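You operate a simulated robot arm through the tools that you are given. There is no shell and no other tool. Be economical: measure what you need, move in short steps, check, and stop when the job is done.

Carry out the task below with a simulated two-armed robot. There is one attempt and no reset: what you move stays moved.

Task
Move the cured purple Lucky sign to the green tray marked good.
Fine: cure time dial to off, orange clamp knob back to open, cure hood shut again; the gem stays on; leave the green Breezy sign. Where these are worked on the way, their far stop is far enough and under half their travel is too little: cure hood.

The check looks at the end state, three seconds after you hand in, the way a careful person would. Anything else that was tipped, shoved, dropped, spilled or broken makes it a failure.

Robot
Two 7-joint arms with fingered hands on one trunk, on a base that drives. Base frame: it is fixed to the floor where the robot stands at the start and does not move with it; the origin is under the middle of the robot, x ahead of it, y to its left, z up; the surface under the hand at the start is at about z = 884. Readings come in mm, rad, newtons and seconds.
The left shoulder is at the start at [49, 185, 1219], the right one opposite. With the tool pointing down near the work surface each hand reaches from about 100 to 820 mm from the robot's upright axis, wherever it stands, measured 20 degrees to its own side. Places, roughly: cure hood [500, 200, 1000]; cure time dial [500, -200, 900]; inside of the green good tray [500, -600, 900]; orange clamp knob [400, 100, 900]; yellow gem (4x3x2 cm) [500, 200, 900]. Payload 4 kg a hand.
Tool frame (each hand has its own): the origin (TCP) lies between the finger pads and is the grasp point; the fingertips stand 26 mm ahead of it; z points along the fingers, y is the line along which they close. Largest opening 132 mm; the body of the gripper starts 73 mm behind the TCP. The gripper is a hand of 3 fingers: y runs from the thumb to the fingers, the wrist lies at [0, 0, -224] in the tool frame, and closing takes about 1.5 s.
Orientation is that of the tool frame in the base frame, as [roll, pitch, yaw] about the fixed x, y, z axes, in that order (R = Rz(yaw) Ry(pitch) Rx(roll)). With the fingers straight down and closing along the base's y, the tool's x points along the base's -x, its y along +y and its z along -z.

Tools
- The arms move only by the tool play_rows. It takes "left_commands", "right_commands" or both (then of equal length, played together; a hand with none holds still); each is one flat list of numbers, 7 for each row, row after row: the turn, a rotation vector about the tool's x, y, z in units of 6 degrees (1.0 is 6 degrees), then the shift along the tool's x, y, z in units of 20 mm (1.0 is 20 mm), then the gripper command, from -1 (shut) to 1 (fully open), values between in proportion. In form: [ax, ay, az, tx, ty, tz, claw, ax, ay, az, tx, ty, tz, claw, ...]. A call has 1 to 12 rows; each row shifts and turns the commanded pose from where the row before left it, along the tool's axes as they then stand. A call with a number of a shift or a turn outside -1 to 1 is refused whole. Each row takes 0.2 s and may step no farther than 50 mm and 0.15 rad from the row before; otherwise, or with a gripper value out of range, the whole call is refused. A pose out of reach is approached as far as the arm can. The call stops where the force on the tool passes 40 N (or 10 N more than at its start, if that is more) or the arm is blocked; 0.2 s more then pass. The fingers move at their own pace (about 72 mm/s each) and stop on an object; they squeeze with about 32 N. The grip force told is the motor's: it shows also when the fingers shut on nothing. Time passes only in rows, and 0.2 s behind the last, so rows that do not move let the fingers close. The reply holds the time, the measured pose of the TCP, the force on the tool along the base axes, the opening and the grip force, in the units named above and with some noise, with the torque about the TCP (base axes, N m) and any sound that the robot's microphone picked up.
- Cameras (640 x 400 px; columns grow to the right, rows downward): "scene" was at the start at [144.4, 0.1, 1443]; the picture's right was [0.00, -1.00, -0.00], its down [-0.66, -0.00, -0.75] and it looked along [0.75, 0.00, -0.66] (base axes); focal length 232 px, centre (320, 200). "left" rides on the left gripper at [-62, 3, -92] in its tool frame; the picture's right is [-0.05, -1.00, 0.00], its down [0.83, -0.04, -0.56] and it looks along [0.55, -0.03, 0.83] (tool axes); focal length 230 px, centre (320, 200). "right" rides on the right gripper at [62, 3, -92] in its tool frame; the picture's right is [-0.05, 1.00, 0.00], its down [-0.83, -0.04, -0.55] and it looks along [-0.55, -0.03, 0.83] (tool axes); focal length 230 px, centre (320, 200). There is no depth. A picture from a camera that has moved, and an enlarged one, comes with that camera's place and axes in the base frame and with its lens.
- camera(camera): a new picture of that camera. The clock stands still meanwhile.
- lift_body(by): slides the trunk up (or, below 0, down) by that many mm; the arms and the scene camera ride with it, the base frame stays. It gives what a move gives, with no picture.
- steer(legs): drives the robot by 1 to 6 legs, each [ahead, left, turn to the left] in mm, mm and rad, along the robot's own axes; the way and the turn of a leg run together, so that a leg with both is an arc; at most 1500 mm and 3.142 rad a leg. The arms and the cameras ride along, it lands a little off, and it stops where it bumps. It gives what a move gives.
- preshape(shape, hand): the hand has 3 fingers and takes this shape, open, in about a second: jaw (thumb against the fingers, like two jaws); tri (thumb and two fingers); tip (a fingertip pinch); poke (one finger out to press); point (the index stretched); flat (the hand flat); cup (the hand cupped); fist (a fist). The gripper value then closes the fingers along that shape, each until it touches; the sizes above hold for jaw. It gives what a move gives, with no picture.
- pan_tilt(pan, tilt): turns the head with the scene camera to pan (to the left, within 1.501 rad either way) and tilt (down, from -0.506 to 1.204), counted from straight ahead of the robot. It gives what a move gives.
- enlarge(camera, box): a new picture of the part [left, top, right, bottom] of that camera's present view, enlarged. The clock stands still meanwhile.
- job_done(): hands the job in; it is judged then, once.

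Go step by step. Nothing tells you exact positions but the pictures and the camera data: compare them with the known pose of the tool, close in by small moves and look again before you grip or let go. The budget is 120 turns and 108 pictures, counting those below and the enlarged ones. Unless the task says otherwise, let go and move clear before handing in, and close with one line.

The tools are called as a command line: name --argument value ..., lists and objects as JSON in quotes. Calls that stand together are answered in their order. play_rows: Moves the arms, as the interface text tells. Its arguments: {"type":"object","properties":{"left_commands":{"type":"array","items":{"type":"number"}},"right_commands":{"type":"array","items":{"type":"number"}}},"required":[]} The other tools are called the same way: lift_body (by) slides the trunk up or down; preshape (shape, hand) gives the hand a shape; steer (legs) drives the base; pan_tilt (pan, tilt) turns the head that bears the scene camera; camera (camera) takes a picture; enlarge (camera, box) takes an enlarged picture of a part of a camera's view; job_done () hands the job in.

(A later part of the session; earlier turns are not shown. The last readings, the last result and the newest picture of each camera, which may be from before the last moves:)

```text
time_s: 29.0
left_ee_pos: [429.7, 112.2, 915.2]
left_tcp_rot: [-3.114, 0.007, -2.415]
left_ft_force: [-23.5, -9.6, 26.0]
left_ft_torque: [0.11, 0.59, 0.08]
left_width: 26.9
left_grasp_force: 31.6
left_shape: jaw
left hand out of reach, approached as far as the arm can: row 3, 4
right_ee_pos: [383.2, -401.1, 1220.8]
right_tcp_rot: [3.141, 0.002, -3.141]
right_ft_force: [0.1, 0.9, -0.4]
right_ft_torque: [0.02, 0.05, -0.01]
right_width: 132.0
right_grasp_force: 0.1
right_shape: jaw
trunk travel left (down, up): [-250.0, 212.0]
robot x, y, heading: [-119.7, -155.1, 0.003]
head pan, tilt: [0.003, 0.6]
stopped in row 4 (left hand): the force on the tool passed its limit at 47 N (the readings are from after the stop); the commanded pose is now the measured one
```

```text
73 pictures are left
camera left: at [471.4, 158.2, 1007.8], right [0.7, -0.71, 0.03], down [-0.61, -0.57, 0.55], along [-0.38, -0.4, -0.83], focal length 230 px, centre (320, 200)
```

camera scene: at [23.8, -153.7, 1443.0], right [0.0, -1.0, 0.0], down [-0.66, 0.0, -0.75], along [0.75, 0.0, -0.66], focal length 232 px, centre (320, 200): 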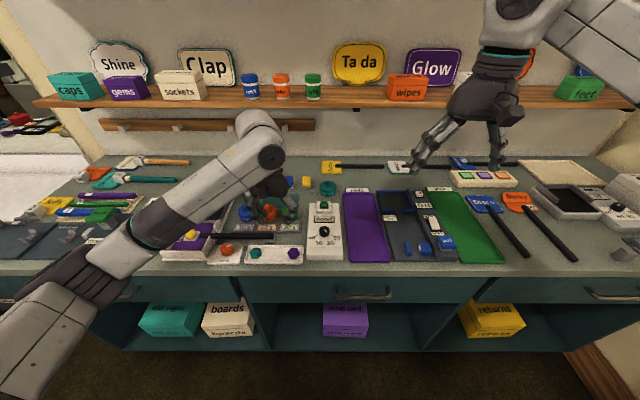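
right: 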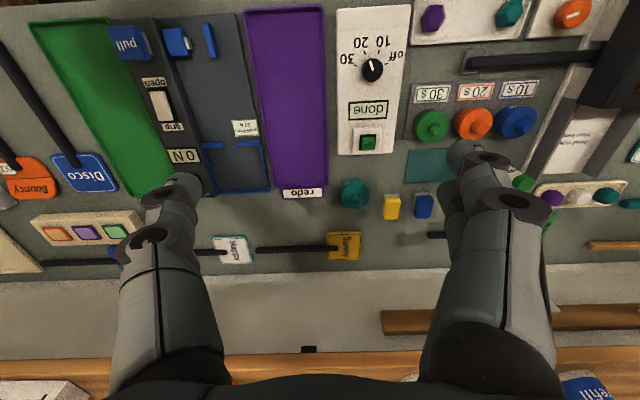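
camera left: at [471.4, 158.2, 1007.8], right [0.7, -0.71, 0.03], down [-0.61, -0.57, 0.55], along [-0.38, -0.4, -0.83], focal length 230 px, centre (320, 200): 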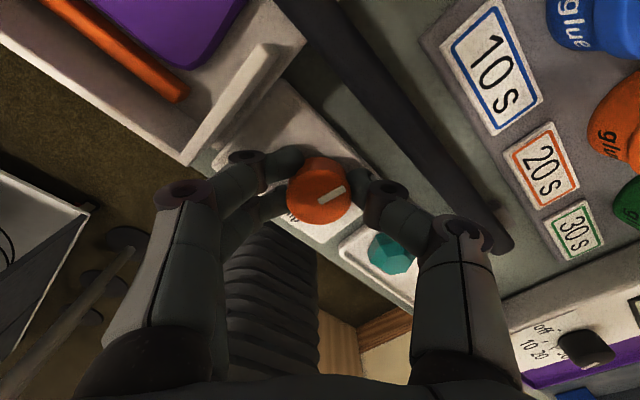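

The mark is near 75°. I'll release and regrip once more to go to the end stop.

play_rows --left_commands '[0, 0, 0, 0, 0, -0.15, -0.3, 0, 0, 0, 0, 0, 0, -0.3, 0, 0, 0.8, 0, 0, -0.1, -0.3, 0, 0, 0.9, 0, 0, -0.3, -0.3, 0, 0, 0.9, 0, 0, -0.5, -0.3, 0, 0, 0.9, 0, 0, -0.5, -0.3, 0, 0, 0.9, 0, 0, 0, -0.3, 0, 0, 0.9, 0, 0, 0, -0.3, 0, 0, 0.9, 0, 0, 0, -0.3, 0, 0, 0.9, 0, 0, 0, -0.3]'

camera --camera "left"

enlarge --camera "scene" --box '[130, 170, 330, 295]'

```text
time_s: 31.2
left_ee_pos: [432.3, 114.8, 942.2]
left_tcp_rot: [-3.126, 0.02, 3.125]
left_ft_force: [-0.1, -0.3, -0.7]
left_ft_torque: [-0.01, 0.02, -0.02]
left_width: 45.9
left_grasp_force: 0.0
left_shape: jaw
right_ee_pos: [387.9, -400.5, 1220.3]
right_tcp_rot: [-3.141, -0.001, 3.142]
right_ft_force: [0.6, -0.3, 0.5]
right_ft_torque: [0.02, 0.01, -0.01]
right_width: 131.9
right_grasp_force: 0.1
right_shape: jaw
trunk travel left (down, up): [-250.0, 212.0]
robot x, y, heading: [-122.4, -157.0, -0.004]
head pan, tilt: [0.003, 0.6]
```

```text
72 pictures are left
camera left: at [491.8, 119.7, 1036.1], right [0.04, -1.0, 0.02], down [-0.84, -0.02, 0.54], along [-0.54, -0.03, -0.84], focal length 230 px, centre (320, 200)
```

left: 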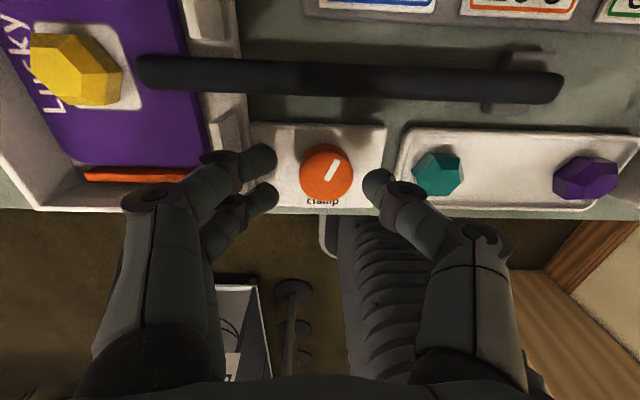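

```text
3.20 times, centred on (230, 232) of scene
camera zoom: at [23.8, -154.6, 1443.0], right [0.0, -1.0, 0.0], down [-0.66, 0.0, -0.75], along [0.75, 0.0, -0.66], focal length 743 px, centre (608, 96)
```

zoom: 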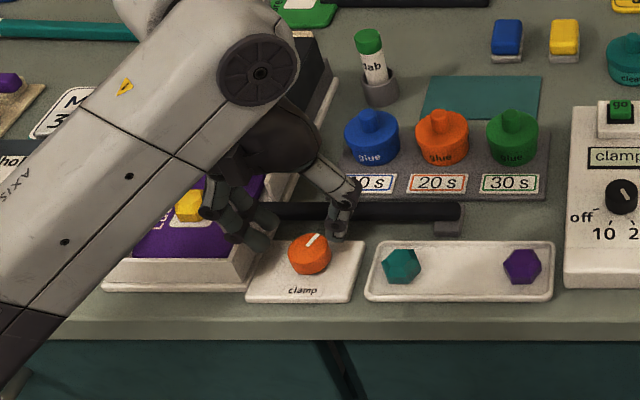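

play_rows --left_commands '[0, 0, 0, 0.18, -0.12, 0.4, -0.33, 0, 0, 0, 0, 0, 0.4, -0.33, 0, 0, 0, 0, 0, 0.35, -0.33, 0, 0, 0, 0, 0, 0, -1, 0, 0, 0, 0, 0, 0, -1, 0, 0, 0, 0, 0, 0, -1, 0, 0, -0.8, 0, 0, 0, -1, 0, 0, -0.8, 0, 0, 0, -1, 0, 0, -0.8, 0, 0, 0, -1, 0, 0, -0.8, 0, 0, 0, -1]'

camera --camera "left"

```text
time_s: 33.4
left_ee_pos: [429.3, 112.0, 920.1]
left_tcp_rot: [-3.121, 0.016, -2.818]
left_ft_force: [1.3, -9.2, -0.7]
left_ft_torque: [-0.18, -0.02, -0.01]
left_width: 26.5
left_grasp_force: 32.1
left_shape: jaw
right_ee_pos: [387.9, -401.0, 1219.8]
right_tcp_rot: [-3.14, -0.002, 3.141]
right_ft_force: [0.4, 0.3, -0.6]
right_ft_torque: [0.04, 0.02, -0.02]
right_width: 131.6
right_grasp_force: 0.0
right_shape: jaw
trunk travel left (down, up): [-250.0, 212.0]
robot x, y, heading: [-118.9, -156.7, -0.002]
head pan, tilt: [0.003, 0.6]
```

```text
70 pictures are left
camera left: at [484.5, 137.0, 1012.7], right [0.37, -0.93, 0.02], down [-0.78, -0.3, 0.54], along [-0.5, -0.22, -0.84], focal length 230 px, centre (320, 200)
```

left: 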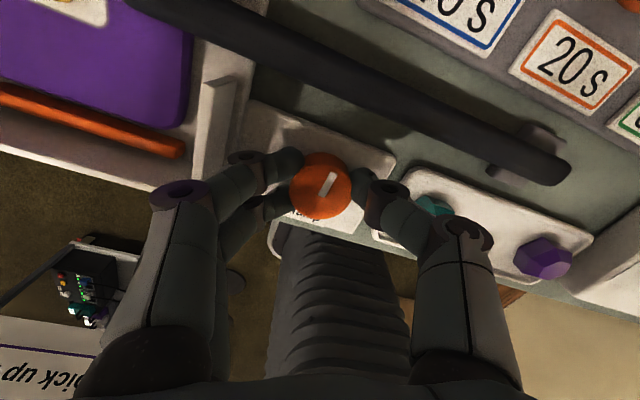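

play_rows --left_commands '[0, 0, -0.8, 0, 0, 0, -1, 0, 0, -0.8, 0, 0, 0, -1, 0, 0, -0.8, 0, 0, 0, -1]'

camera --camera "left"

enlarge --camera "scene" --box '[130, 170, 330, 295]'

```text
time_s: 34.2
left_ee_pos: [428.3, 113.0, 921.1]
left_tcp_rot: [-3.12, 0.01, -2.567]
left_ft_force: [1.0, -6.5, -2.5]
left_ft_torque: [-0.09, 0.01, 0.0]
left_width: 26.3
left_grasp_force: 32.0
left_shape: jaw
right_ee_pos: [387.5, -401.7, 1220.2]
right_tcp_rot: [3.14, -0.003, -3.141]
right_ft_force: [0.2, -1.0, -0.1]
right_ft_torque: [0.0, -0.01, -0.02]
right_width: 132.0
right_grasp_force: 0.0
right_shape: jaw
trunk travel left (down, up): [-250.0, 212.0]
robot x, y, heading: [-122.1, -155.0, -0.003]
head pan, tilt: [0.003, 0.6]
```

```text
69 pictures are left
camera left: at [476.8, 151.0, 1012.4], right [0.59, -0.81, 0.02], down [-0.68, -0.48, 0.55], along [-0.43, -0.34, -0.84], focal length 230 px, centre (320, 200)
```

left: 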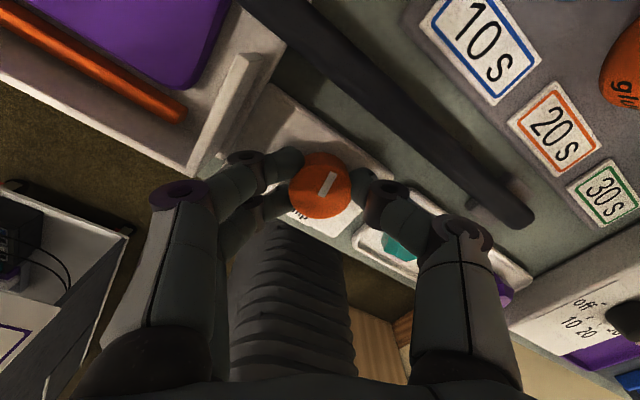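

```text
3.20 times, centred on (230, 232) of scene
camera zoom: at [24.1, -155.5, 1442.9], right [0.0, -1.0, 0.0], down [-0.66, 0.0, -0.75], along [0.75, 0.0, -0.66], focal length 743 px, centre (608, 96)
```

zoom: 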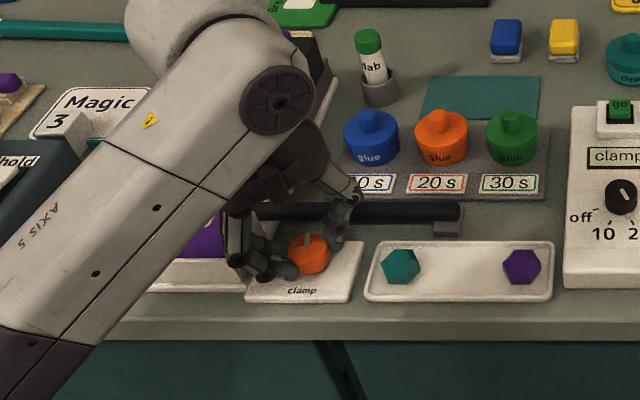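

The mark is at about 90° with no stop felt yet. I'll regrip and keep turning to find the stop.

play_rows --left_commands '[0, 0, 0, 0, 0, -0.05, -0.3, 0, 0, 0, 0, 0, 0, -0.3, 0, 0, 0.8, 0, 0, -0.1, -0.3, 0, 0, 0.9, 0, 0, -0.3, -0.3, 0, 0, 0.9, 0, 0, -0.3, -0.3, 0, 0, 0.9, 0, 0, -0.3, -0.3, 0, 0, 0.9, 0, 0, 0, -0.3, 0, 0, 0.9, 0, 0, 0, -0.3, 0, 0, 0.5, 0, 0, 0, -0.3]'

camera --camera "left"

```text
time_s: 36.2
left_ee_pos: [428.5, 113.6, 942.4]
left_tcp_rot: [-3.126, 0.022, 3.107]
left_ft_force: [0.4, 0.2, 0.4]
left_ft_torque: [-0.03, 0.02, -0.03]
left_width: 46.0
left_grasp_force: 0.0
left_shape: jaw
right_ee_pos: [386.8, -400.0, 1219.7]
right_tcp_rot: [3.14, 0.0, 3.141]
right_ft_force: [0.4, 0.6, -0.3]
right_ft_torque: [-0.03, 0.03, -0.01]
right_width: 131.8
right_grasp_force: 0.0
right_shape: jaw
trunk travel left (down, up): [-250.0, 212.0]
robot x, y, heading: [-121.7, -156.3, -0.002]
head pan, tilt: [0.003, 0.6]
```

```text
67 pictures are left
camera left: at [488.1, 116.8, 1034.1], right [0.02, -1.0, 0.02], down [-0.84, 0.0, 0.54], along [-0.54, -0.02, -0.84], focal length 230 px, centre (320, 200)
```

left: 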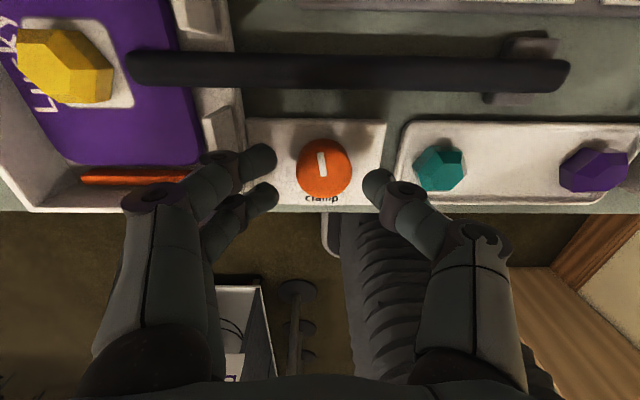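

play_rows --left_commands '[0, 0, 0, 0, -0.05, 0.4, -0.33, 0, 0, 0, 0, 0, 0.4, -0.33, 0, 0, 0, 0, 0, 0.3, -0.33, 0, 0, 0, 0, 0, 0, -1, 0, 0, 0, 0, 0, 0, -1, 0, 0, 0, 0, 0, 0, -1, 0, 0, -0.9, 0, 0, 0, -1, 0, 0, -0.9, 0, 0, 0, -1, 0, 0, -0.9, 0, 0, 0, -1, 0, 0, -0.9, 0, 0, 0, -1, 0, 0, -0.9, 0, 0, 0, -1, 0, 0, -0.9, 0, 0, 0, -1]'

camera --camera "left"

```text
time_s: 38.8
left_ee_pos: [429.0, 112.1, 918.6]
left_tcp_rot: [-3.119, 0.009, -2.607]
left_ft_force: [3.3, 3.4, -1.8]
left_ft_torque: [0.14, -0.02, -0.03]
left_width: 23.7
left_grasp_force: 32.6
left_shape: jaw
right_ee_pos: [387.9, -400.0, 1220.4]
right_tcp_rot: [-3.139, -0.002, -3.14]
right_ft_force: [0.2, -0.1, -0.3]
right_ft_torque: [0.02, 0.02, 0.05]
right_width: 131.9
right_grasp_force: 0.1
right_shape: jaw
trunk travel left (down, up): [-250.0, 212.0]
robot x, y, heading: [-122.5, -155.7, -0.002]
head pan, tilt: [0.003, 0.6]
```

```text
66 pictures are left
camera left: at [478.6, 148.8, 1011.1], right [0.55, -0.83, 0.02], down [-0.7, -0.45, 0.55], along [-0.45, -0.32, -0.84], focal length 230 px, centre (320, 200)
```

left: 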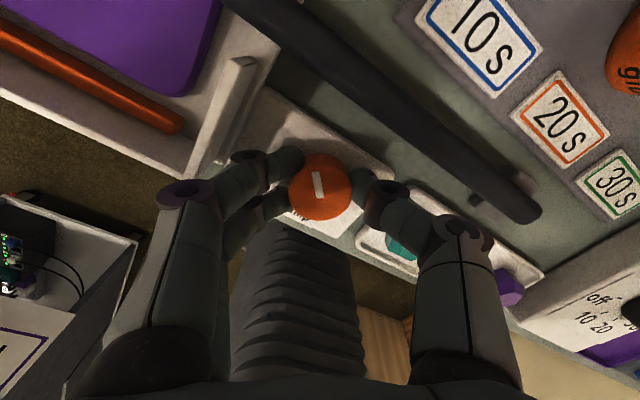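

play_rows --left_commands '[0, 0, 0, 0, 0, -0.05, -0.3, 0, 0, 0, 0, 0, 0, -0.3, 0, 0, 0.8, 0, 0, -0.1, -0.3, 0, 0, 0.9, 0, 0, -0.3, -0.3, 0, 0, 0.9, 0, 0, -0.3, -0.3, 0, 0, 0.9, 0, 0, -0.3, -0.3, 0, 0, 0.9, 0, 0, 0, -0.3, 0, 0, 0.9, 0, 0, 0, -0.3, 0, 0, 0.5, 0, 0, 0, -0.3]'

camera --camera "left"

```text
time_s: 40.8
left_ee_pos: [428.4, 111.5, 942.6]
left_tcp_rot: [-3.127, 0.021, 3.066]
left_ft_force: [0.8, 0.1, 0.8]
left_ft_torque: [0.03, -0.01, 0.0]
left_width: 45.7
left_grasp_force: 0.0
left_shape: jaw
right_ee_pos: [386.5, -400.6, 1219.6]
right_tcp_rot: [3.141, -0.001, 3.141]
right_ft_force: [-0.2, -0.9, -0.1]
right_ft_torque: [-0.01, 0.0, 0.01]
right_width: 131.9
right_grasp_force: 0.0
right_shape: jaw
trunk travel left (down, up): [-250.0, 212.0]
robot x, y, heading: [-120.4, -153.1, 0.003]
head pan, tilt: [0.003, 0.6]
```

```text
65 pictures are left
camera left: at [487.7, 112.5, 1033.4], right [-0.03, -1.0, 0.02], down [-0.84, 0.03, 0.54], along [-0.54, 0.0, -0.84], focal length 230 px, centre (320, 200)
```

left: 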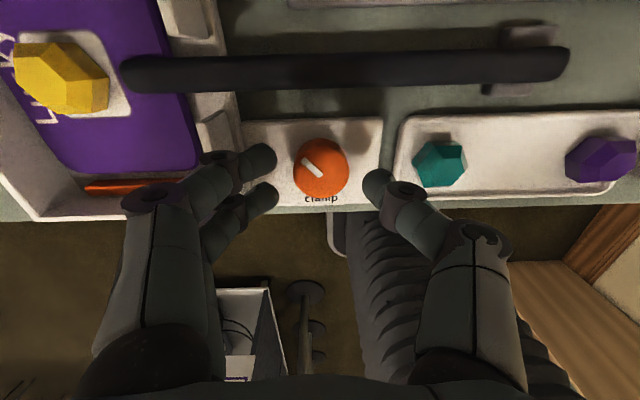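

play_rows --left_commands '[0, 0, 0, 0, 0, 0.4, -0.33, 0, 0, 0, 0, 0, 0.4, -0.33, 0, 0, 0, 0, 0, 0.35, -0.33, 0, 0, 0, 0, 0, 0, -1, 0, 0, 0, 0, 0, 0, -1, 0, 0, 0, 0, 0, 0, -1, 0, 0, -0.9, 0, 0, 0, -1, 0, 0, -0.9, 0, 0, 0, -1, 0, 0, -0.9, 0, 0, 0, -1, 0, 0, -0.9, 0, 0, 0, -1, 0, 0, -0.9, 0, 0, 0, -1, 0, 0, -0.9, 0, 0, 0, -1]'

camera --camera "left"

```text
time_s: 43.4
left_ee_pos: [429.0, 112.0, 917.3]
left_tcp_rot: [-3.117, 0.011, -2.65]
left_ft_force: [-0.7, -2.3, -1.2]
left_ft_torque: [0.05, 0.0, -0.1]
left_width: 25.2
left_grasp_force: 30.9
left_shape: jaw
right_ee_pos: [387.0, -399.8, 1220.5]
right_tcp_rot: [-3.141, -0.002, -3.142]
right_ft_force: [0.0, 0.9, -0.2]
right_ft_torque: [0.01, -0.02, 0.03]
right_width: 132.3
right_grasp_force: 0.1
right_shape: jaw
trunk travel left (down, up): [-250.0, 212.0]
robot x, y, heading: [-119.5, -153.0, -0.005]
head pan, tilt: [0.003, 0.6]
```

```text
64 pictures are left
camera left: at [479.8, 146.1, 1009.4], right [0.52, -0.86, 0.02], down [-0.72, -0.42, 0.55], along [-0.46, -0.3, -0.84], focal length 230 px, centre (320, 200)
```

left: 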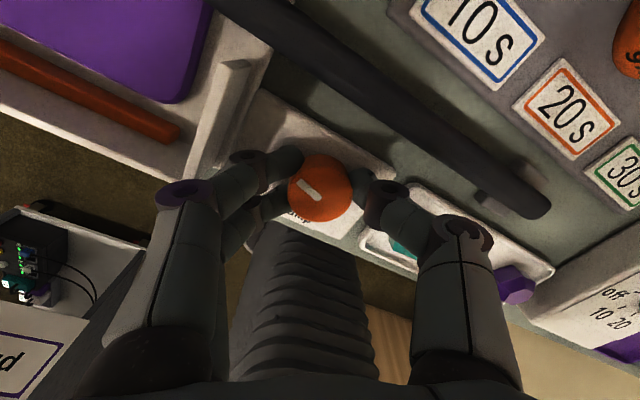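

There's a torque of -0.1 N m now, so it may be near the stop. I'll turn a little more to confirm.

play_rows --left_commands '[0, 0, -0.7, 0, 0, 0, -1, 0, 0, -0.7, 0, 0, 0, -1]'

camera --camera "left"

```text
time_s: 44.0
left_ee_pos: [431.3, 111.5, 917.4]
left_tcp_rot: [-3.116, 0.006, -2.505]
left_ft_force: [3.6, 2.0, -0.9]
left_ft_torque: [0.05, -0.07, -0.43]
left_width: 24.9
left_grasp_force: 32.2
left_shape: jaw
right_ee_pos: [387.6, -399.9, 1218.9]
right_tcp_rot: [-3.14, -0.001, 3.141]
right_ft_force: [-0.3, -0.1, 1.0]
right_ft_torque: [0.03, 0.0, -0.01]
right_width: 132.1
right_grasp_force: 0.0
right_shape: jaw
trunk travel left (down, up): [-250.0, 212.0]
robot x, y, heading: [-120.2, -156.1, -0.004]
head pan, tilt: [0.003, 0.6]
```

```text
63 pictures are left
camera left: at [475.1, 154.3, 1009.2], right [0.64, -0.77, 0.03], down [-0.65, -0.52, 0.55], along [-0.41, -0.37, -0.83], focal length 230 px, centre (320, 200)
```

left: 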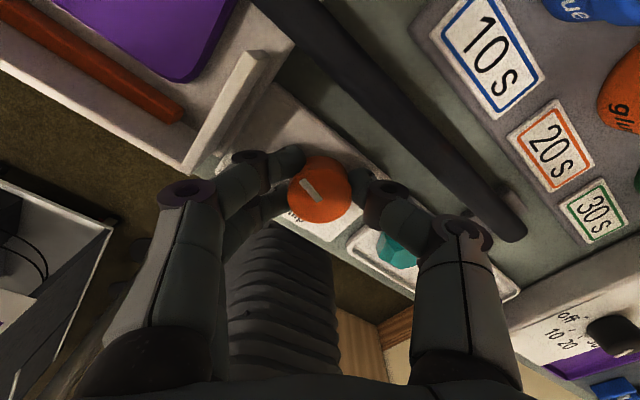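

The knob hit its stop (torque -0.43 N m, fingers slipping), so the clamp is open. I'll release and pull the left hand up and to the left.

play_rows --left_commands '[0, 0, 0, 0, 0, -0.05, -0.3, 0, 0, 0, 0, 0, 0, -0.3, 0, 0, 0.8, 0, 0, -0.1, -0.3, 0, 0, 0.9, 0, 0, -0.3, -0.3, 0, 0, 0.9, 0, 0, -0.5, -0.3, 0, 0, 0.9, 0, 0, -1, -0.3, 0, 0, 0.9, 0, 0, -1, -0.3, 0, 0, 0.9, 0, 0, -1, -0.3, 0, 0, 0.75, 0, 0, -1, -0.3, 0, 0, 0, 0, 0.9, -1, -0.3, 0, 0, 0, 0, 0.9, -1, -0.3, 0, 0, 0, 0, 0.9, 0, -0.3]'

play_rows --left_commands '[0, 0, 0, 0, 1, 0, 0, 0, 0, 0, 0, 1, 0, 0, 0, 0, 0, 0, 1, 0, 0, 0, 0, 0, 0, 1, 0, 0, 0, 0, 0, 0, 1, 0, 0, 0, 0, 0, 0, 1, 0, 0, 0, 0, 0, 0, 1, 0, 0]'

camera --camera "scene"

enlarge --camera "scene" --box '[130, 170, 360, 295]'

```text
time_s: 46.6
left_ee_pos: [425.2, 170.1, 1054.7]
left_tcp_rot: [-3.121, 0.019, -3.14]
left_ft_force: [-0.1, -0.3, 0.1]
left_ft_torque: [-0.01, 0.02, -0.02]
left_width: 46.0
left_grasp_force: 0.1
left_shape: jaw
right_ee_pos: [387.0, -399.1, 1220.2]
right_tcp_rot: [-3.139, 0.0, -3.141]
right_ft_force: [0.5, 0.5, -0.5]
right_ft_torque: [-0.01, 0.02, 0.0]
right_width: 131.8
right_grasp_force: 0.1
right_shape: jaw
trunk travel left (down, up): [-250.0, 212.0]
robot x, y, heading: [-122.5, -154.9, -0.002]
head pan, tilt: [0.003, 0.6]
```

```text
time_s: 48.2
left_ee_pos: [425.5, 307.7, 1052.1]
left_tcp_rot: [-3.124, 0.02, -3.139]
left_ft_force: [-0.6, 0.1, -0.4]
left_ft_torque: [0.01, -0.02, 0.02]
left_width: 65.5
left_grasp_force: 0.0
left_shape: jaw
right_ee_pos: [387.6, -399.8, 1220.3]
right_tcp_rot: [-3.137, -0.001, -3.141]
right_ft_force: [0.1, 0.0, -0.5]
right_ft_torque: [-0.03, -0.03, 0.02]
right_width: 132.1
right_grasp_force: 0.1
right_shape: jaw
trunk travel left (down, up): [-250.0, 212.0]
robot x, y, heading: [-119.8, -156.2, -0.001]
head pan, tilt: [0.003, 0.6]
```

```text
62 pictures are left
camera scene: at [23.6, -154.1, 1443.0], right [0.0, -1.0, 0.0], down [-0.66, 0.0, -0.75], along [0.75, 0.0, -0.66], focal length 232 px, centre (320, 200)
```

scene: 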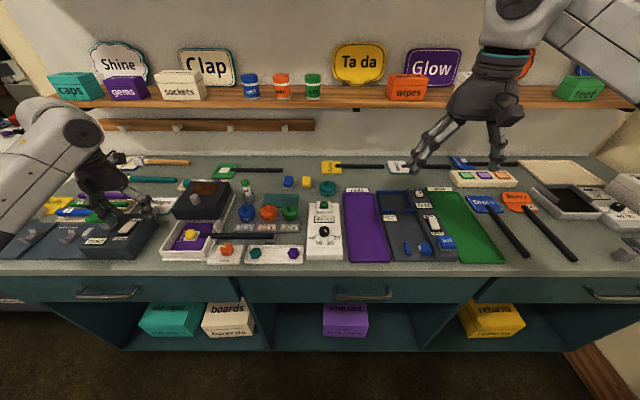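

```text
2.78 times, centred on (245, 232) of scene
camera zoom: at [23.6, -154.1, 1443.0], right [0.0, -1.0, 0.0], down [-0.66, 0.0, -0.75], along [0.75, 0.0, -0.66], focal length 646 px, centre (529, 110)
```

zoom: 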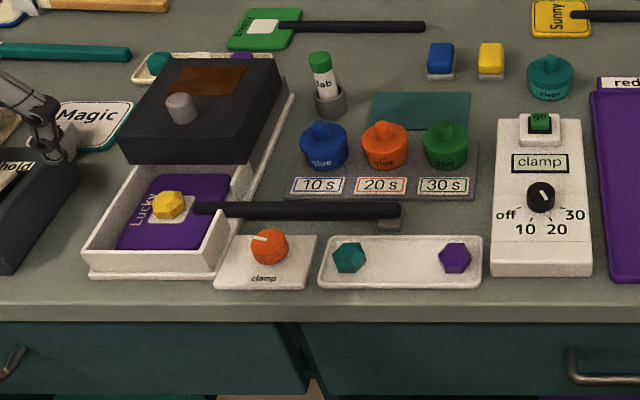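

The clamp is open and the sign is free. Its handle lies along y at about x=477, z=900. I'll shift the base left so the right hand can reach the handle, and turn that hand 90°.

steer --legs '[[0, 255, 0]]'

play_rows --right_commands '[0, 0, -1, 0, 0, 0, 0, 0, 0, -1, 0, 0, 0, 0, 0, 0, -1, 0, 0, 0, 0, 0, 0, -1, 0, 0, 0, 0, 0, 0, -1, 0, 0, 0, 0, 0, 0, -1, 0, 0, 0, 0, 0, 0, -1, 0, 0, 0, 0, 0, 0, -1, 0, 0, 0, 0, 0, 0, -1, 0, 0, 0, 0, 0, 0, -1, 0, 0, 0, 0, 0, 0, -1, 0, 0, 0, 0, 0, 0, -1, 0, 0, 0, 0]'

play_rows --right_commands '[0, 0, -1, 0, 0, 0, -0.3, 0, 0, -1, 0, 0, 0, -0.3, 0, 0, -1, 0, 0, 0, -0.3]'

```text
time_s: 50.0
left_ee_pos: [427.4, 556.5, 1051.9]
left_tcp_rot: [-3.127, 0.02, 3.14]
left_ft_force: [-0.6, -0.5, -0.7]
left_ft_torque: [0.01, 0.01, -0.02]
left_width: 65.5
left_grasp_force: 0.0
left_shape: jaw
right_ee_pos: [387.8, -150.3, 1220.1]
right_tcp_rot: [-3.14, -0.004, 3.137]
right_ft_force: [-0.4, -0.6, 0.1]
right_ft_torque: [-0.01, -0.01, 0.03]
right_width: 132.0
right_grasp_force: 0.0
right_shape: jaw
trunk travel left (down, up): [-250.0, 212.0]
robot x, y, heading: [-116.4, 100.1, -0.004]
head pan, tilt: [0.003, 0.6]
```

```text
time_s: 52.6
left_ee_pos: [428.7, 558.5, 1051.9]
left_tcp_rot: [-3.123, 0.019, 3.14]
left_ft_force: [0.7, -0.6, 0.0]
left_ft_torque: [0.01, 0.0, 0.0]
left_width: 65.4
left_grasp_force: 0.0
left_shape: jaw
right_ee_pos: [386.4, -149.6, 1219.8]
right_tcp_rot: [3.138, -0.002, -1.888]
right_ft_force: [-0.4, -0.1, 0.6]
right_ft_torque: [-0.01, 0.01, -0.01]
right_width: 66.5
right_grasp_force: 0.1
right_shape: jaw
trunk travel left (down, up): [-250.0, 212.0]
robot x, y, heading: [-122.0, 95.3, -0.006]
head pan, tilt: [0.003, 0.6]
```

```text
time_s: 53.4
left_ee_pos: [428.3, 558.5, 1052.8]
left_tcp_rot: [-3.124, 0.018, 3.14]
left_ft_force: [-0.6, -0.2, -0.3]
left_ft_torque: [0.02, 0.01, -0.01]
left_width: 65.5
left_grasp_force: 0.0
left_shape: jaw
right_ee_pos: [387.7, -150.2, 1220.4]
right_tcp_rot: [3.14, 0.0, -1.574]
right_ft_force: [0.4, -0.7, -0.9]
right_ft_torque: [0.02, 0.0, -0.01]
right_width: 46.5
right_grasp_force: 0.2
right_shape: jaw
trunk travel left (down, up): [-250.0, 212.0]
robot x, y, heading: [-119.9, 100.7, -0.006]
head pan, tilt: [0.003, 0.6]
```

play_rows --right_commands '[0, 0, 0, -1, -0.37, 0.5, -0.3, 0, 0, 0, -1, -0.37, 0.5, -0.3, 0, 0, 0, -1, -0.37, 0.5, -0.3, 0, 0, 0, -1, -0.37, 0.5, -0.3, 0, 0, 0, -1, -0.37, 0.5, -0.3, 0, 0, 0, -1, -0.37, 0.5, -0.3, 0, 0, 0, -1, -0.37, 0.5, -0.3, 0, 0, 0, -1, -0.37, 0.5, -0.3, 0, 0, 0, -1, -0.37, 0.5, -0.3, 0, 0, 0, -1, -0.37, 0.5, -0.3, 0, 0, 0, -1, -0.37, 0.5, -0.3, 0, 0, 0, -1, -0.37, 0.5, -0.3]'

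play_rows --right_commands '[0, 0, 0, -0.75, 0, 1, -0.3, 0, 0, 0, -0.75, 0, 1, -0.3, 0, 0, 0, 0, 0, 1, -0.3, 0, 0, 0, 0, 0, 1, -0.3, 0, 0, 0, 0, 0, 0.5, -0.3]'

camera --camera "right"

camera --camera "scene"

```text
time_s: 56.0
left_ee_pos: [429.7, 558.6, 1050.1]
left_tcp_rot: [-3.124, 0.02, 3.139]
left_ft_force: [0.6, 0.0, 1.2]
left_ft_torque: [0.0, 0.01, -0.03]
left_width: 65.4
left_grasp_force: 0.1
left_shape: jaw
right_ee_pos: [476.2, 90.3, 1102.4]
right_tcp_rot: [3.139, -0.002, -1.577]
right_ft_force: [-0.6, 0.6, -0.6]
right_ft_torque: [-0.01, 0.0, -0.03]
right_width: 46.5
right_grasp_force: 0.1
right_shape: jaw
trunk travel left (down, up): [-250.0, 212.0]
robot x, y, heading: [-119.1, 95.3, -0.008]
head pan, tilt: [0.003, 0.6]
```

```text
time_s: 57.2
left_ee_pos: [428.2, 556.7, 1052.4]
left_tcp_rot: [-3.123, 0.02, 3.139]
left_ft_force: [-0.3, -0.4, -0.2]
left_ft_torque: [0.02, -0.01, -0.02]
left_width: 65.6
left_grasp_force: 0.1
left_shape: jaw
right_ee_pos: [477.7, 120.5, 1011.1]
right_tcp_rot: [3.14, 0.0, -1.577]
right_ft_force: [0.1, 1.1, 0.4]
right_ft_torque: [0.02, 0.0, 0.02]
right_width: 46.6
right_grasp_force: 0.1
right_shape: jaw
trunk travel left (down, up): [-250.0, 212.0]
robot x, y, heading: [-121.3, 98.4, -0.01]
head pan, tilt: [0.003, 0.6]
```

```text
60 pictures are left
camera right: at [473.0, 57.6, 1102.9], right [-1.0, 0.06, 0.0], down [0.05, 0.83, 0.55], along [0.03, 0.55, -0.83], focal length 230 px, centre (320, 200)
```

right: 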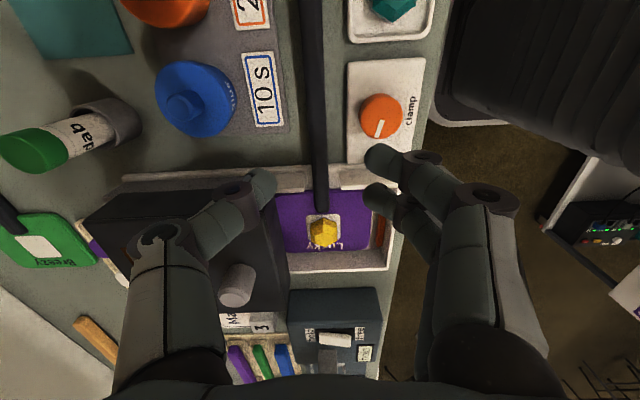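

```text
59 pictures are left
camera scene: at [24.7, 97.6, 1443.0], right [0.0, -1.0, 0.0], down [-0.66, 0.0, -0.75], along [0.75, 0.0, -0.66], focal length 232 px, centre (320, 200)
```

scene: 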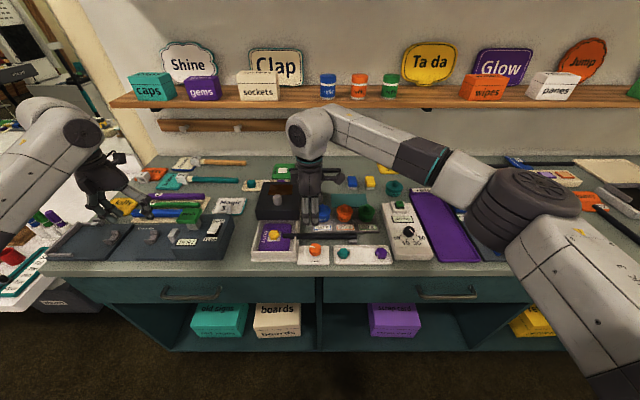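

The handle is right beneath, about 3 mm to +x. I'll narrow the opening and go down partway.

play_rows --right_commands '[0, 0, 0, -0.2, -0.13, 0.9, -0.5, 0, 0, 0, 0, 0, 0.9, -0.5, 0, 0, 0, 0, 0, 0.9, -0.5, 0, 0, 0, 0, 0, 0.5, -0.5, 0, 0, 0, 0, 0, 0.5, -0.5]'

camera --camera "right"

enlarge --camera "scene" --box '[240, 170, 400, 280]'

```text
time_s: 58.4
left_ee_pos: [428.5, 557.5, 1051.2]
left_tcp_rot: [-3.123, 0.02, 3.141]
left_ft_force: [0.4, -0.1, 1.1]
left_ft_torque: [0.01, -0.02, -0.04]
left_width: 65.5
left_grasp_force: 0.1
left_shape: jaw
right_ee_pos: [479.2, 123.1, 936.7]
right_tcp_rot: [3.14, -0.002, -1.576]
right_ft_force: [0.5, 0.1, -0.1]
right_ft_torque: [0.01, -0.01, 0.03]
right_width: 33.6
right_grasp_force: 0.2
right_shape: jaw
trunk travel left (down, up): [-250.0, 212.0]
robot x, y, heading: [-121.4, 99.5, -0.006]
head pan, tilt: [0.003, 0.6]
```

```text
58 pictures are left
camera right: at [474.9, 61.1, 1028.7], right [-1.0, 0.06, 0.0], down [0.05, 0.83, 0.55], along [0.03, 0.55, -0.83], focal length 230 px, centre (320, 200)
```

right: 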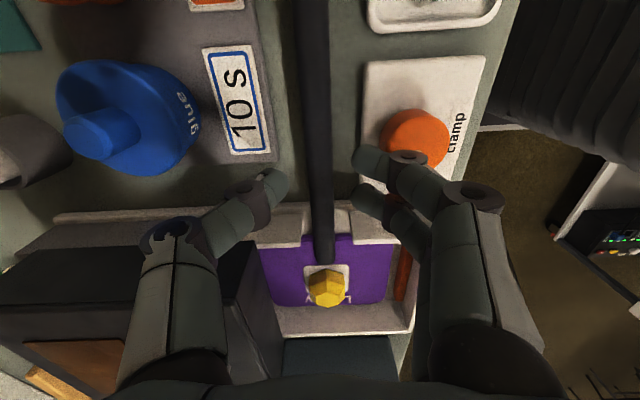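

```text
3.64 times, centred on (320, 225) of scene
camera zoom: at [24.8, 97.6, 1443.0], right [0.0, -1.0, 0.0], down [-0.66, 0.0, -0.75], along [0.75, 0.0, -0.66], focal length 844 px, centre (320, 109)
```

zoom: 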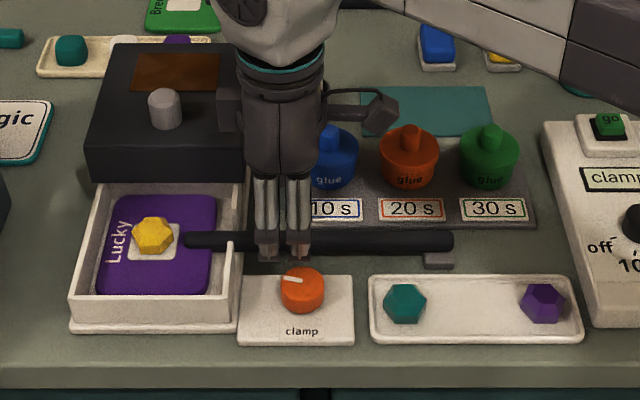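

play_rows --right_commands '[0, 0, 0, 0, 0, 0.4, -0.5, 0, 0, 0, 0, 0, 0.4, -0.5, 0, 0, 0, 0, 0, 0.35, -0.5, 0, 0, 0, 0, 0, 0, -1, 0, 0, 0, 0, 0, 0, -1, 0, 0, 0, 0, 0, 0, -1, 0, 0, 0, 0, 0, 0, -1]'

camera --camera "right"

enlarge --camera "scene" --box '[240, 170, 400, 280]'

```text
time_s: 59.4
left_ee_pos: [427.7, 556.6, 1052.6]
left_tcp_rot: [-3.124, 0.019, 3.139]
left_ft_force: [0.3, 0.5, -0.3]
left_ft_torque: [-0.04, 0.03, -0.02]
left_width: 65.6
left_grasp_force: 0.1
left_shape: jaw
right_ee_pos: [480.2, 124.7, 919.6]
right_tcp_rot: [-3.141, 0.006, -1.576]
right_ft_force: [-6.5, -4.4, 20.9]
right_ft_torque: [-0.05, 0.36, 0.13]
right_width: 12.6
right_grasp_force: 27.6
right_shape: jaw
trunk travel left (down, up): [-250.0, 212.0]
robot x, y, heading: [-120.7, 99.3, -0.01]
head pan, tilt: [0.003, 0.6]
stopped in row 5 (right hand): the force on the tool passed its limit at 42 N (the readings are from after the stop); the commanded pose is now the measured one
```

```text
56 pictures are left
camera right: at [475.4, 62.5, 1012.6], right [-1.0, 0.06, 0.0], down [0.05, 0.83, 0.56], along [0.03, 0.56, -0.83], focal length 230 px, centre (320, 200)
```

right: 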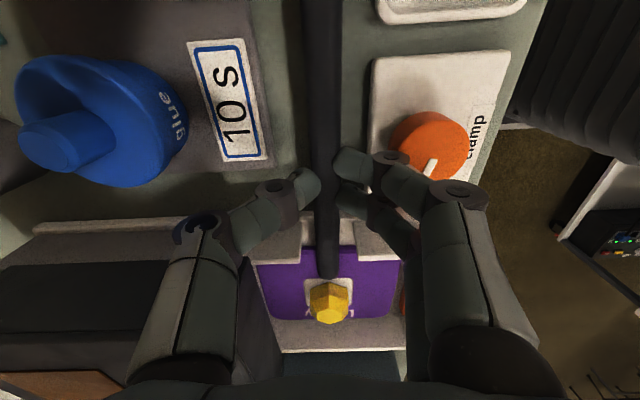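

```text
3.64 times, centred on (320, 225) of scene
camera zoom: at [23.8, 97.3, 1442.9], right [0.0, -1.0, 0.0], down [-0.66, 0.0, -0.75], along [0.75, 0.0, -0.66], focal length 844 px, centre (320, 109)
```

zoom: 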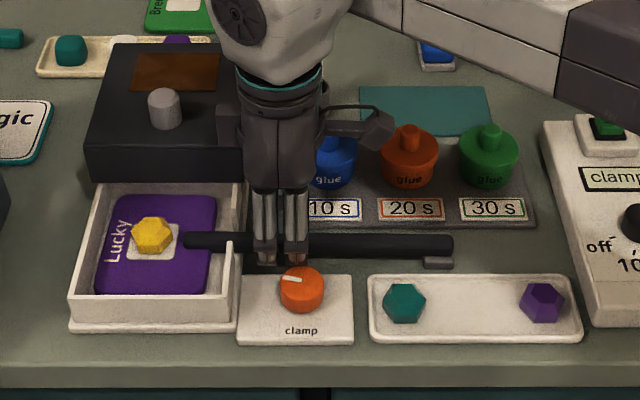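

It is gripped at 12.6 mm on the handle. I'll settle the grip and lift slightly as a test.

play_rows --right_commands '[0, 0, 0, 0, 0, -0.05, -1, 0, 0, 0, 0, 0, 0, -1, 0, 0, 0, 0, 0, 0, -1, 0, 0, 0, 0, 0, -0.4, -1, 0, 0, 0, 0, 0, -0.4, -1]'

camera --camera "right"

enlarge --camera "scene" --box '[240, 170, 400, 280]'

```text
time_s: 60.6
left_ee_pos: [427.7, 558.4, 1052.3]
left_tcp_rot: [-3.124, 0.02, 3.14]
left_ft_force: [0.4, 0.2, 0.7]
left_ft_torque: [0.01, 0.0, 0.01]
left_width: 65.5
left_grasp_force: 0.1
left_shape: jaw
right_ee_pos: [481.2, 123.9, 934.4]
right_tcp_rot: [-3.14, 0.005, -1.575]
right_ft_force: [-0.2, 0.6, -0.6]
right_ft_torque: [-0.05, 0.04, 0.03]
right_width: 11.1
right_grasp_force: 32.3
right_shape: jaw
trunk travel left (down, up): [-250.0, 212.0]
robot x, y, heading: [-122.9, 98.4, -0.006]
head pan, tilt: [0.003, 0.6]
```

```text
54 pictures are left
camera right: at [475.0, 61.2, 1026.1], right [-1.0, 0.06, 0.0], down [0.05, 0.83, 0.56], along [0.03, 0.56, -0.83], focal length 230 px, centre (320, 200)
```

right: 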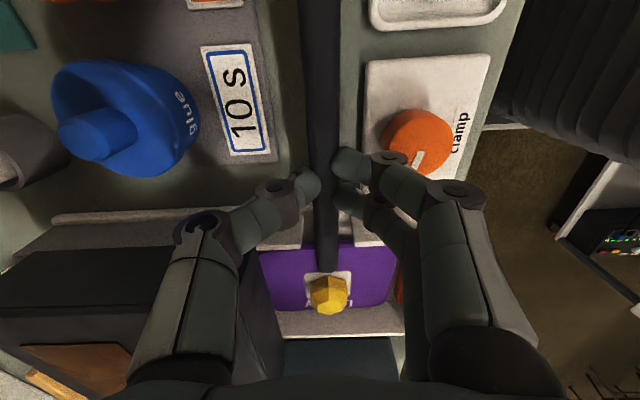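

```text
3.64 times, centred on (320, 225) of scene
camera zoom: at [23.9, 97.6, 1443.0], right [0.0, -1.0, 0.0], down [-0.66, 0.0, -0.75], along [0.75, 0.0, -0.66], focal length 844 px, centre (320, 109)
```

zoom: 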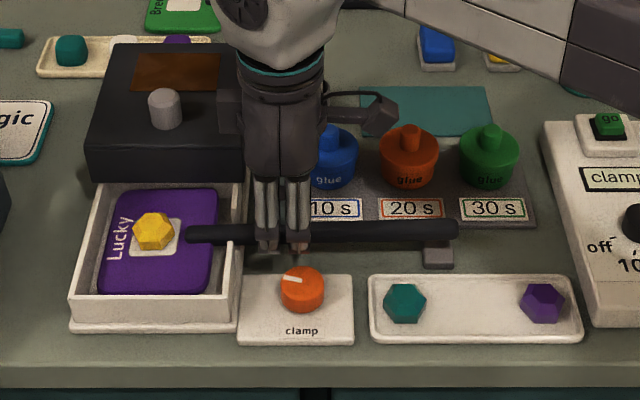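

The handle rose with the hand, so I'll lift further.

play_rows --right_commands '[0, 0, 0, 0, 0, -0.5, -1, 0, 0, 0, 0, 0, -0.5, -1, 0, 0, 0, 0, 0, -0.6, -1, 0, 0, 0, 0, 0, -0.6, -1, 0, 0, 0, 0, 0, -0.7, -1, 0, 0, 0, 0, 0, -0.7, -1]'

camera --camera "right"

enlarge --camera "scene" --box '[220, 150, 420, 280]'

```text
time_s: 62.0
left_ee_pos: [428.5, 557.3, 1052.8]
left_tcp_rot: [-3.125, 0.022, 3.14]
left_ft_force: [-0.2, 0.1, 0.3]
left_ft_torque: [0.01, -0.01, -0.02]
left_width: 65.6
left_grasp_force: 0.1
left_shape: jaw
right_ee_pos: [480.9, 124.5, 1006.4]
right_tcp_rot: [-3.139, 0.005, -1.575]
right_ft_force: [0.1, 0.1, -0.1]
right_ft_torque: [0.03, 0.01, -0.03]
right_width: 4.8
right_grasp_force: 32.2
right_shape: jaw
trunk travel left (down, up): [-250.0, 212.0]
robot x, y, heading: [-120.4, 97.7, -0.003]
head pan, tilt: [0.003, 0.6]
```

```text
52 pictures are left
camera right: at [475.1, 61.2, 1099.1], right [-1.0, 0.06, 0.0], down [0.05, 0.83, 0.56], along [0.03, 0.56, -0.83], focal length 230 px, centre (320, 200)
```

right: 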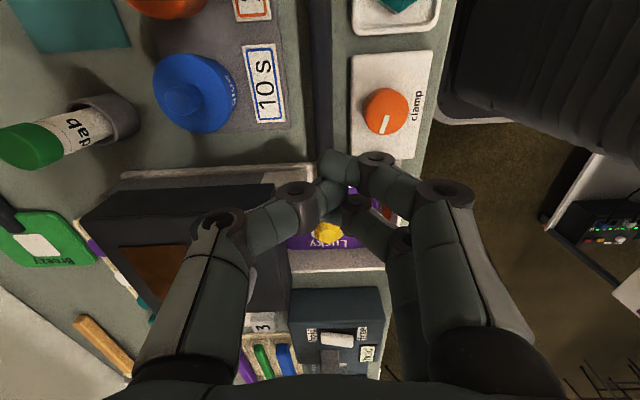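

```text
3.08 times, centred on (320, 215) of scene
camera zoom: at [24.5, 97.7, 1443.0], right [0.0, -1.0, 0.0], down [-0.66, 0.0, -0.75], along [0.75, 0.0, -0.66], focal length 714 px, centre (320, 154)
```

zoom: 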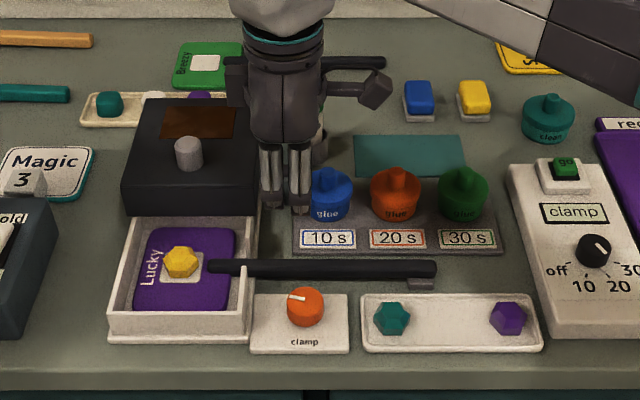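

The grip was too high on the round bar and it slipped out. The sign settled back in its nest, apparently undisturbed. I'll reopen and go in deeper.

play_rows --right_commands '[0, 0, 0, 0, 0, 0, -0.5, 0, 0, 0, 0, 0, 0, -0.5, 0, 0, 0, 0, 0, 0.8, -0.5, 0, 0, 0, 0, 0, 0.9, -0.5, 0, 0, 0, 0, 0, 0.9, -0.5, 0, 0, 0, 0, 0, 0.9, -0.5]'

camera --camera "right"

```text
time_s: 63.4
left_ee_pos: [429.5, 557.6, 1051.7]
left_tcp_rot: [-3.124, 0.018, 3.139]
left_ft_force: [0.3, 0.5, -0.4]
left_ft_torque: [0.0, -0.03, -0.05]
left_width: 65.3
left_grasp_force: 0.1
left_shape: jaw
right_ee_pos: [481.7, 124.3, 934.7]
right_tcp_rot: [-3.139, 0.006, -1.576]
right_ft_force: [-0.2, -0.5, 0.6]
right_ft_torque: [-0.02, -0.02, 0.0]
right_width: 32.7
right_grasp_force: 0.1
right_shape: jaw
trunk travel left (down, up): [-250.0, 212.0]
robot x, y, heading: [-119.3, 95.8, -0.006]
head pan, tilt: [0.003, 0.6]
```

```text
50 pictures are left
camera right: at [475.8, 62.1, 1027.8], right [-1.0, 0.06, 0.0], down [0.05, 0.83, 0.56], along [0.03, 0.56, -0.83], focal length 230 px, centre (320, 200)
```

right: 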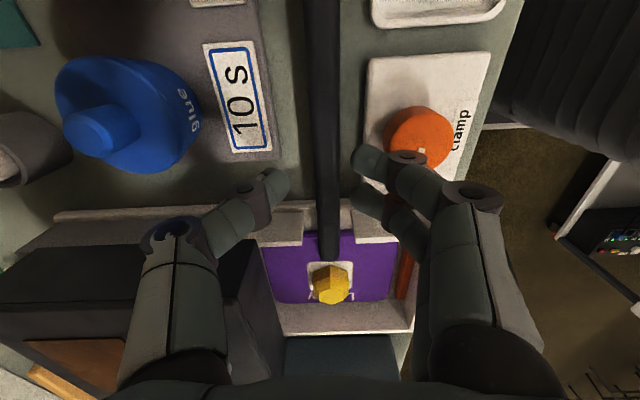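

play_rows --right_commands '[0, 0, 0, 0, 0.1, 0.35, -0.5, 0, 0, 0, 0, 0, 0.35, -0.5, 0, 0, 0, 0, 0, 0.25, -0.5, 0, 0, 0, 0, 0, 0.15, -0.5, 0, 0, 0, 0, 0, 0.15, -0.5, 0, 0, 0, 0, 0, 0, -0.5]'

camera --camera "right"

```text
time_s: 64.5
left_ee_pos: [428.3, 555.8, 1052.3]
left_tcp_rot: [-3.123, 0.018, 3.139]
left_ft_force: [0.5, -0.5, 0.0]
left_ft_torque: [-0.02, 0.03, 0.0]
left_width: 65.3
left_grasp_force: 0.1
left_shape: jaw
right_ee_pos: [482.5, 125.6, 921.8]
right_tcp_rot: [-3.134, 0.014, -1.576]
right_ft_force: [3.0, -3.4, 23.8]
right_ft_torque: [-0.35, 0.93, 0.14]
right_width: 32.9
right_grasp_force: 0.1
right_shape: jaw
trunk travel left (down, up): [-250.0, 212.0]
robot x, y, heading: [-119.3, 98.9, -0.009]
head pan, tilt: [0.003, 0.6]
stopped in row 5 (right hand): the force on the tool passed its limit at 44 N (the readings are from after the stop); the commanded pose is now the measured one
```

```text
49 pictures are left
camera right: at [476.0, 61.7, 1013.1], right [-1.0, 0.06, -0.01], down [0.04, 0.82, 0.57], along [0.04, 0.57, -0.82], focal length 230 px, centre (320, 200)
```

right: 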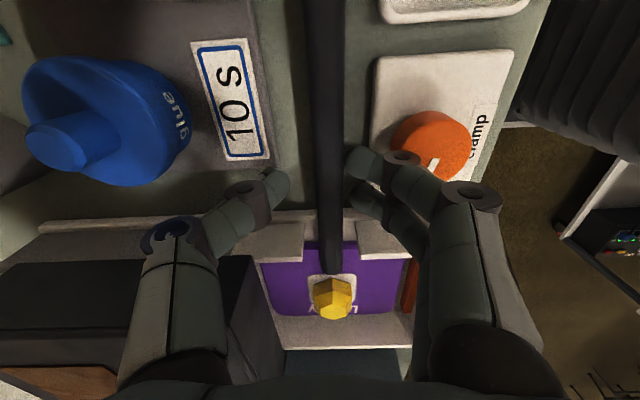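

The torque shows contact near x≈443, which means a finger knuckle is sitting on the clamp knob. I'll rise and shift the grasp to y≈77, between the knob and the gem tray.

play_rows --right_commands '[0, 0, 0, 0, 0, -0.5, -0.5, 0, 0, 0, 0, 0, -0.8, -0.5, 0, 0, 0, 0.8, 0, 0, -0.6, 0, 0, 0, 0.8, 0, 0, -0.6, 0, 0, 0, 0.8, 0, 0, -0.6]'

camera --camera "right"

enlarge --camera "scene" --box '[240, 170, 400, 280]'

```text
time_s: 65.8
left_ee_pos: [427.7, 557.6, 1052.1]
left_tcp_rot: [-3.125, 0.021, 3.139]
left_ft_force: [0.0, -0.7, 1.4]
left_ft_torque: [0.0, 0.03, -0.03]
left_width: 65.6
left_grasp_force: 0.1
left_shape: jaw
right_ee_pos: [479.3, 76.0, 941.9]
right_tcp_rot: [-3.135, 0.012, -1.577]
right_ft_force: [-0.9, 0.0, 0.0]
right_ft_torque: [-0.01, 0.0, 0.01]
right_width: 26.8
right_grasp_force: 0.1
right_shape: jaw
trunk travel left (down, up): [-250.0, 212.0]
robot x, y, heading: [-123.9, 99.3, -0.007]
head pan, tilt: [0.003, 0.6]
```

```text
48 pictures are left
camera right: at [474.0, 12.3, 1035.0], right [-1.0, 0.06, 0.0], down [0.05, 0.82, 0.56], along [0.04, 0.56, -0.83], focal length 230 px, centre (320, 200)
```

right: 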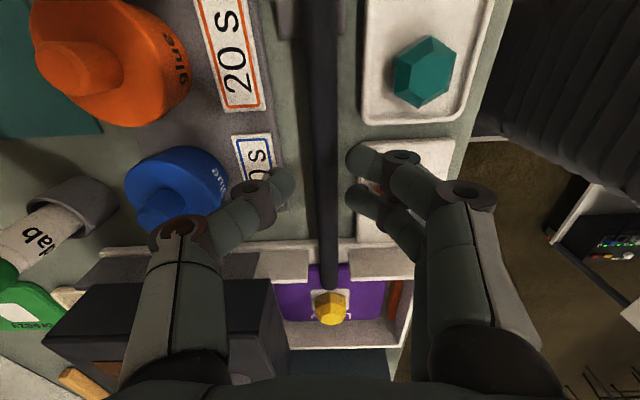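

```text
3.64 times, centred on (320, 225) of scene
camera zoom: at [24.5, 96.8, 1443.0], right [0.0, -1.0, 0.0], down [-0.66, 0.0, -0.75], along [0.75, 0.0, -0.66], focal length 844 px, centre (320, 109)
```

zoom: 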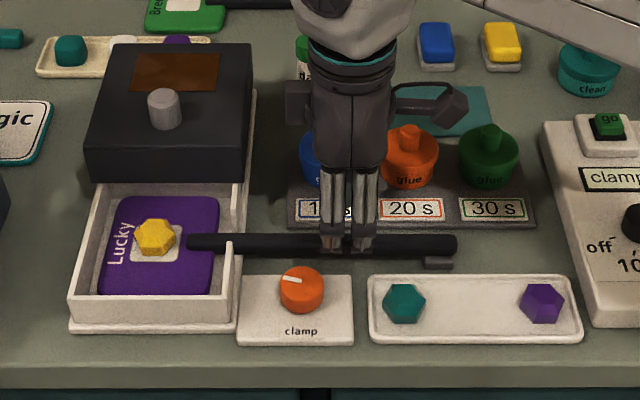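

play_rows --right_commands '[0, 0, 0, 0, 0, 0.4, -0.6, 0, 0, 0, 0, 0, 0.4, -0.6, 0, 0, 0, 0, 0, 0.3, -0.6, 0, 0, 0, 0, 0, 0.2, -0.6]'

camera --camera "right"

enlarge --camera "scene" --box '[240, 170, 400, 280]'

```text
time_s: 66.8
left_ee_pos: [428.8, 557.4, 1052.5]
left_tcp_rot: [-3.123, 0.021, 3.141]
left_ft_force: [0.3, -0.5, 0.3]
left_ft_torque: [-0.02, 0.02, -0.01]
left_width: 65.5
left_grasp_force: 0.0
left_shape: jaw
right_ee_pos: [480.5, 76.3, 917.7]
right_tcp_rot: [-3.136, 0.011, -1.579]
right_ft_force: [0.9, 0.6, -0.3]
right_ft_torque: [0.0, 0.01, 0.02]
right_width: 26.9
right_grasp_force: 0.1
right_shape: jaw
trunk travel left (down, up): [-250.0, 212.0]
robot x, y, heading: [-121.3, 97.9, -0.002]
head pan, tilt: [0.003, 0.6]
```

```text
46 pictures are left
camera right: at [475.1, 13.4, 1008.9], right [-1.0, 0.06, 0.0], down [0.05, 0.82, 0.56], along [0.04, 0.56, -0.83], focal length 230 px, centre (320, 200)
```

right: 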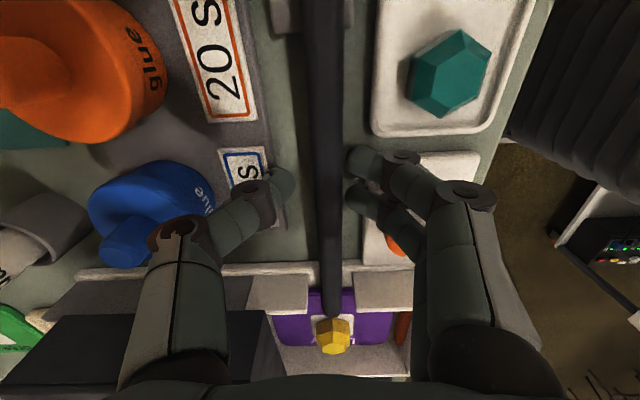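

```text
3.64 times, centred on (320, 225) of scene
camera zoom: at [24.8, 97.4, 1443.0], right [0.0, -1.0, 0.0], down [-0.66, 0.0, -0.75], along [0.75, 0.0, -0.66], focal length 844 px, centre (320, 109)
```

zoom: 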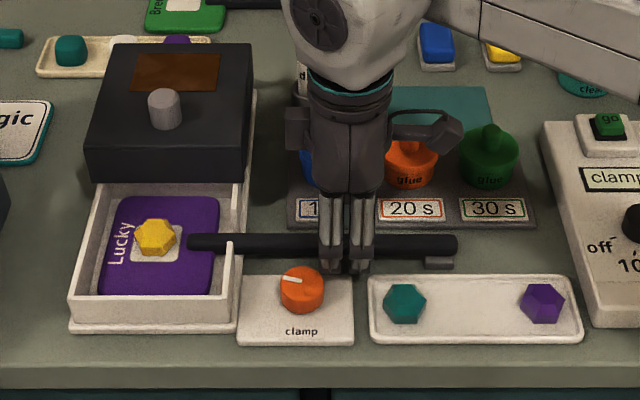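

play_rows --right_commands '[0, 0, 0, 0, 0.15, 0, -0.6, 0, 0, 0, 0, 0, 0.2, -0.6, 0, 0, 0, 0, 0, 0.2, -0.6, 0, 0, 0, 0, 0, 0.1, -0.6, 0, 0, 0, 0, 0, 0, -0.6]'

```text
time_s: 68.0
left_ee_pos: [428.8, 556.8, 1052.5]
left_tcp_rot: [-3.125, 0.022, 3.139]
left_ft_force: [0.2, 0.1, 0.4]
left_ft_torque: [0.01, -0.01, 0.02]
left_width: 65.4
left_grasp_force: 0.0
left_shape: jaw
right_ee_pos: [477.2, 76.7, 907.1]
right_tcp_rot: [-3.134, 0.012, -1.578]
right_ft_force: [3.5, -2.6, 13.6]
right_ft_torque: [0.06, 0.27, 0.05]
right_width: 25.7
right_grasp_force: 0.1
right_shape: jaw
trunk travel left (down, up): [-250.0, 212.0]
robot x, y, heading: [-119.6, 98.0, -0.005]
head pan, tilt: [0.003, 0.6]
```

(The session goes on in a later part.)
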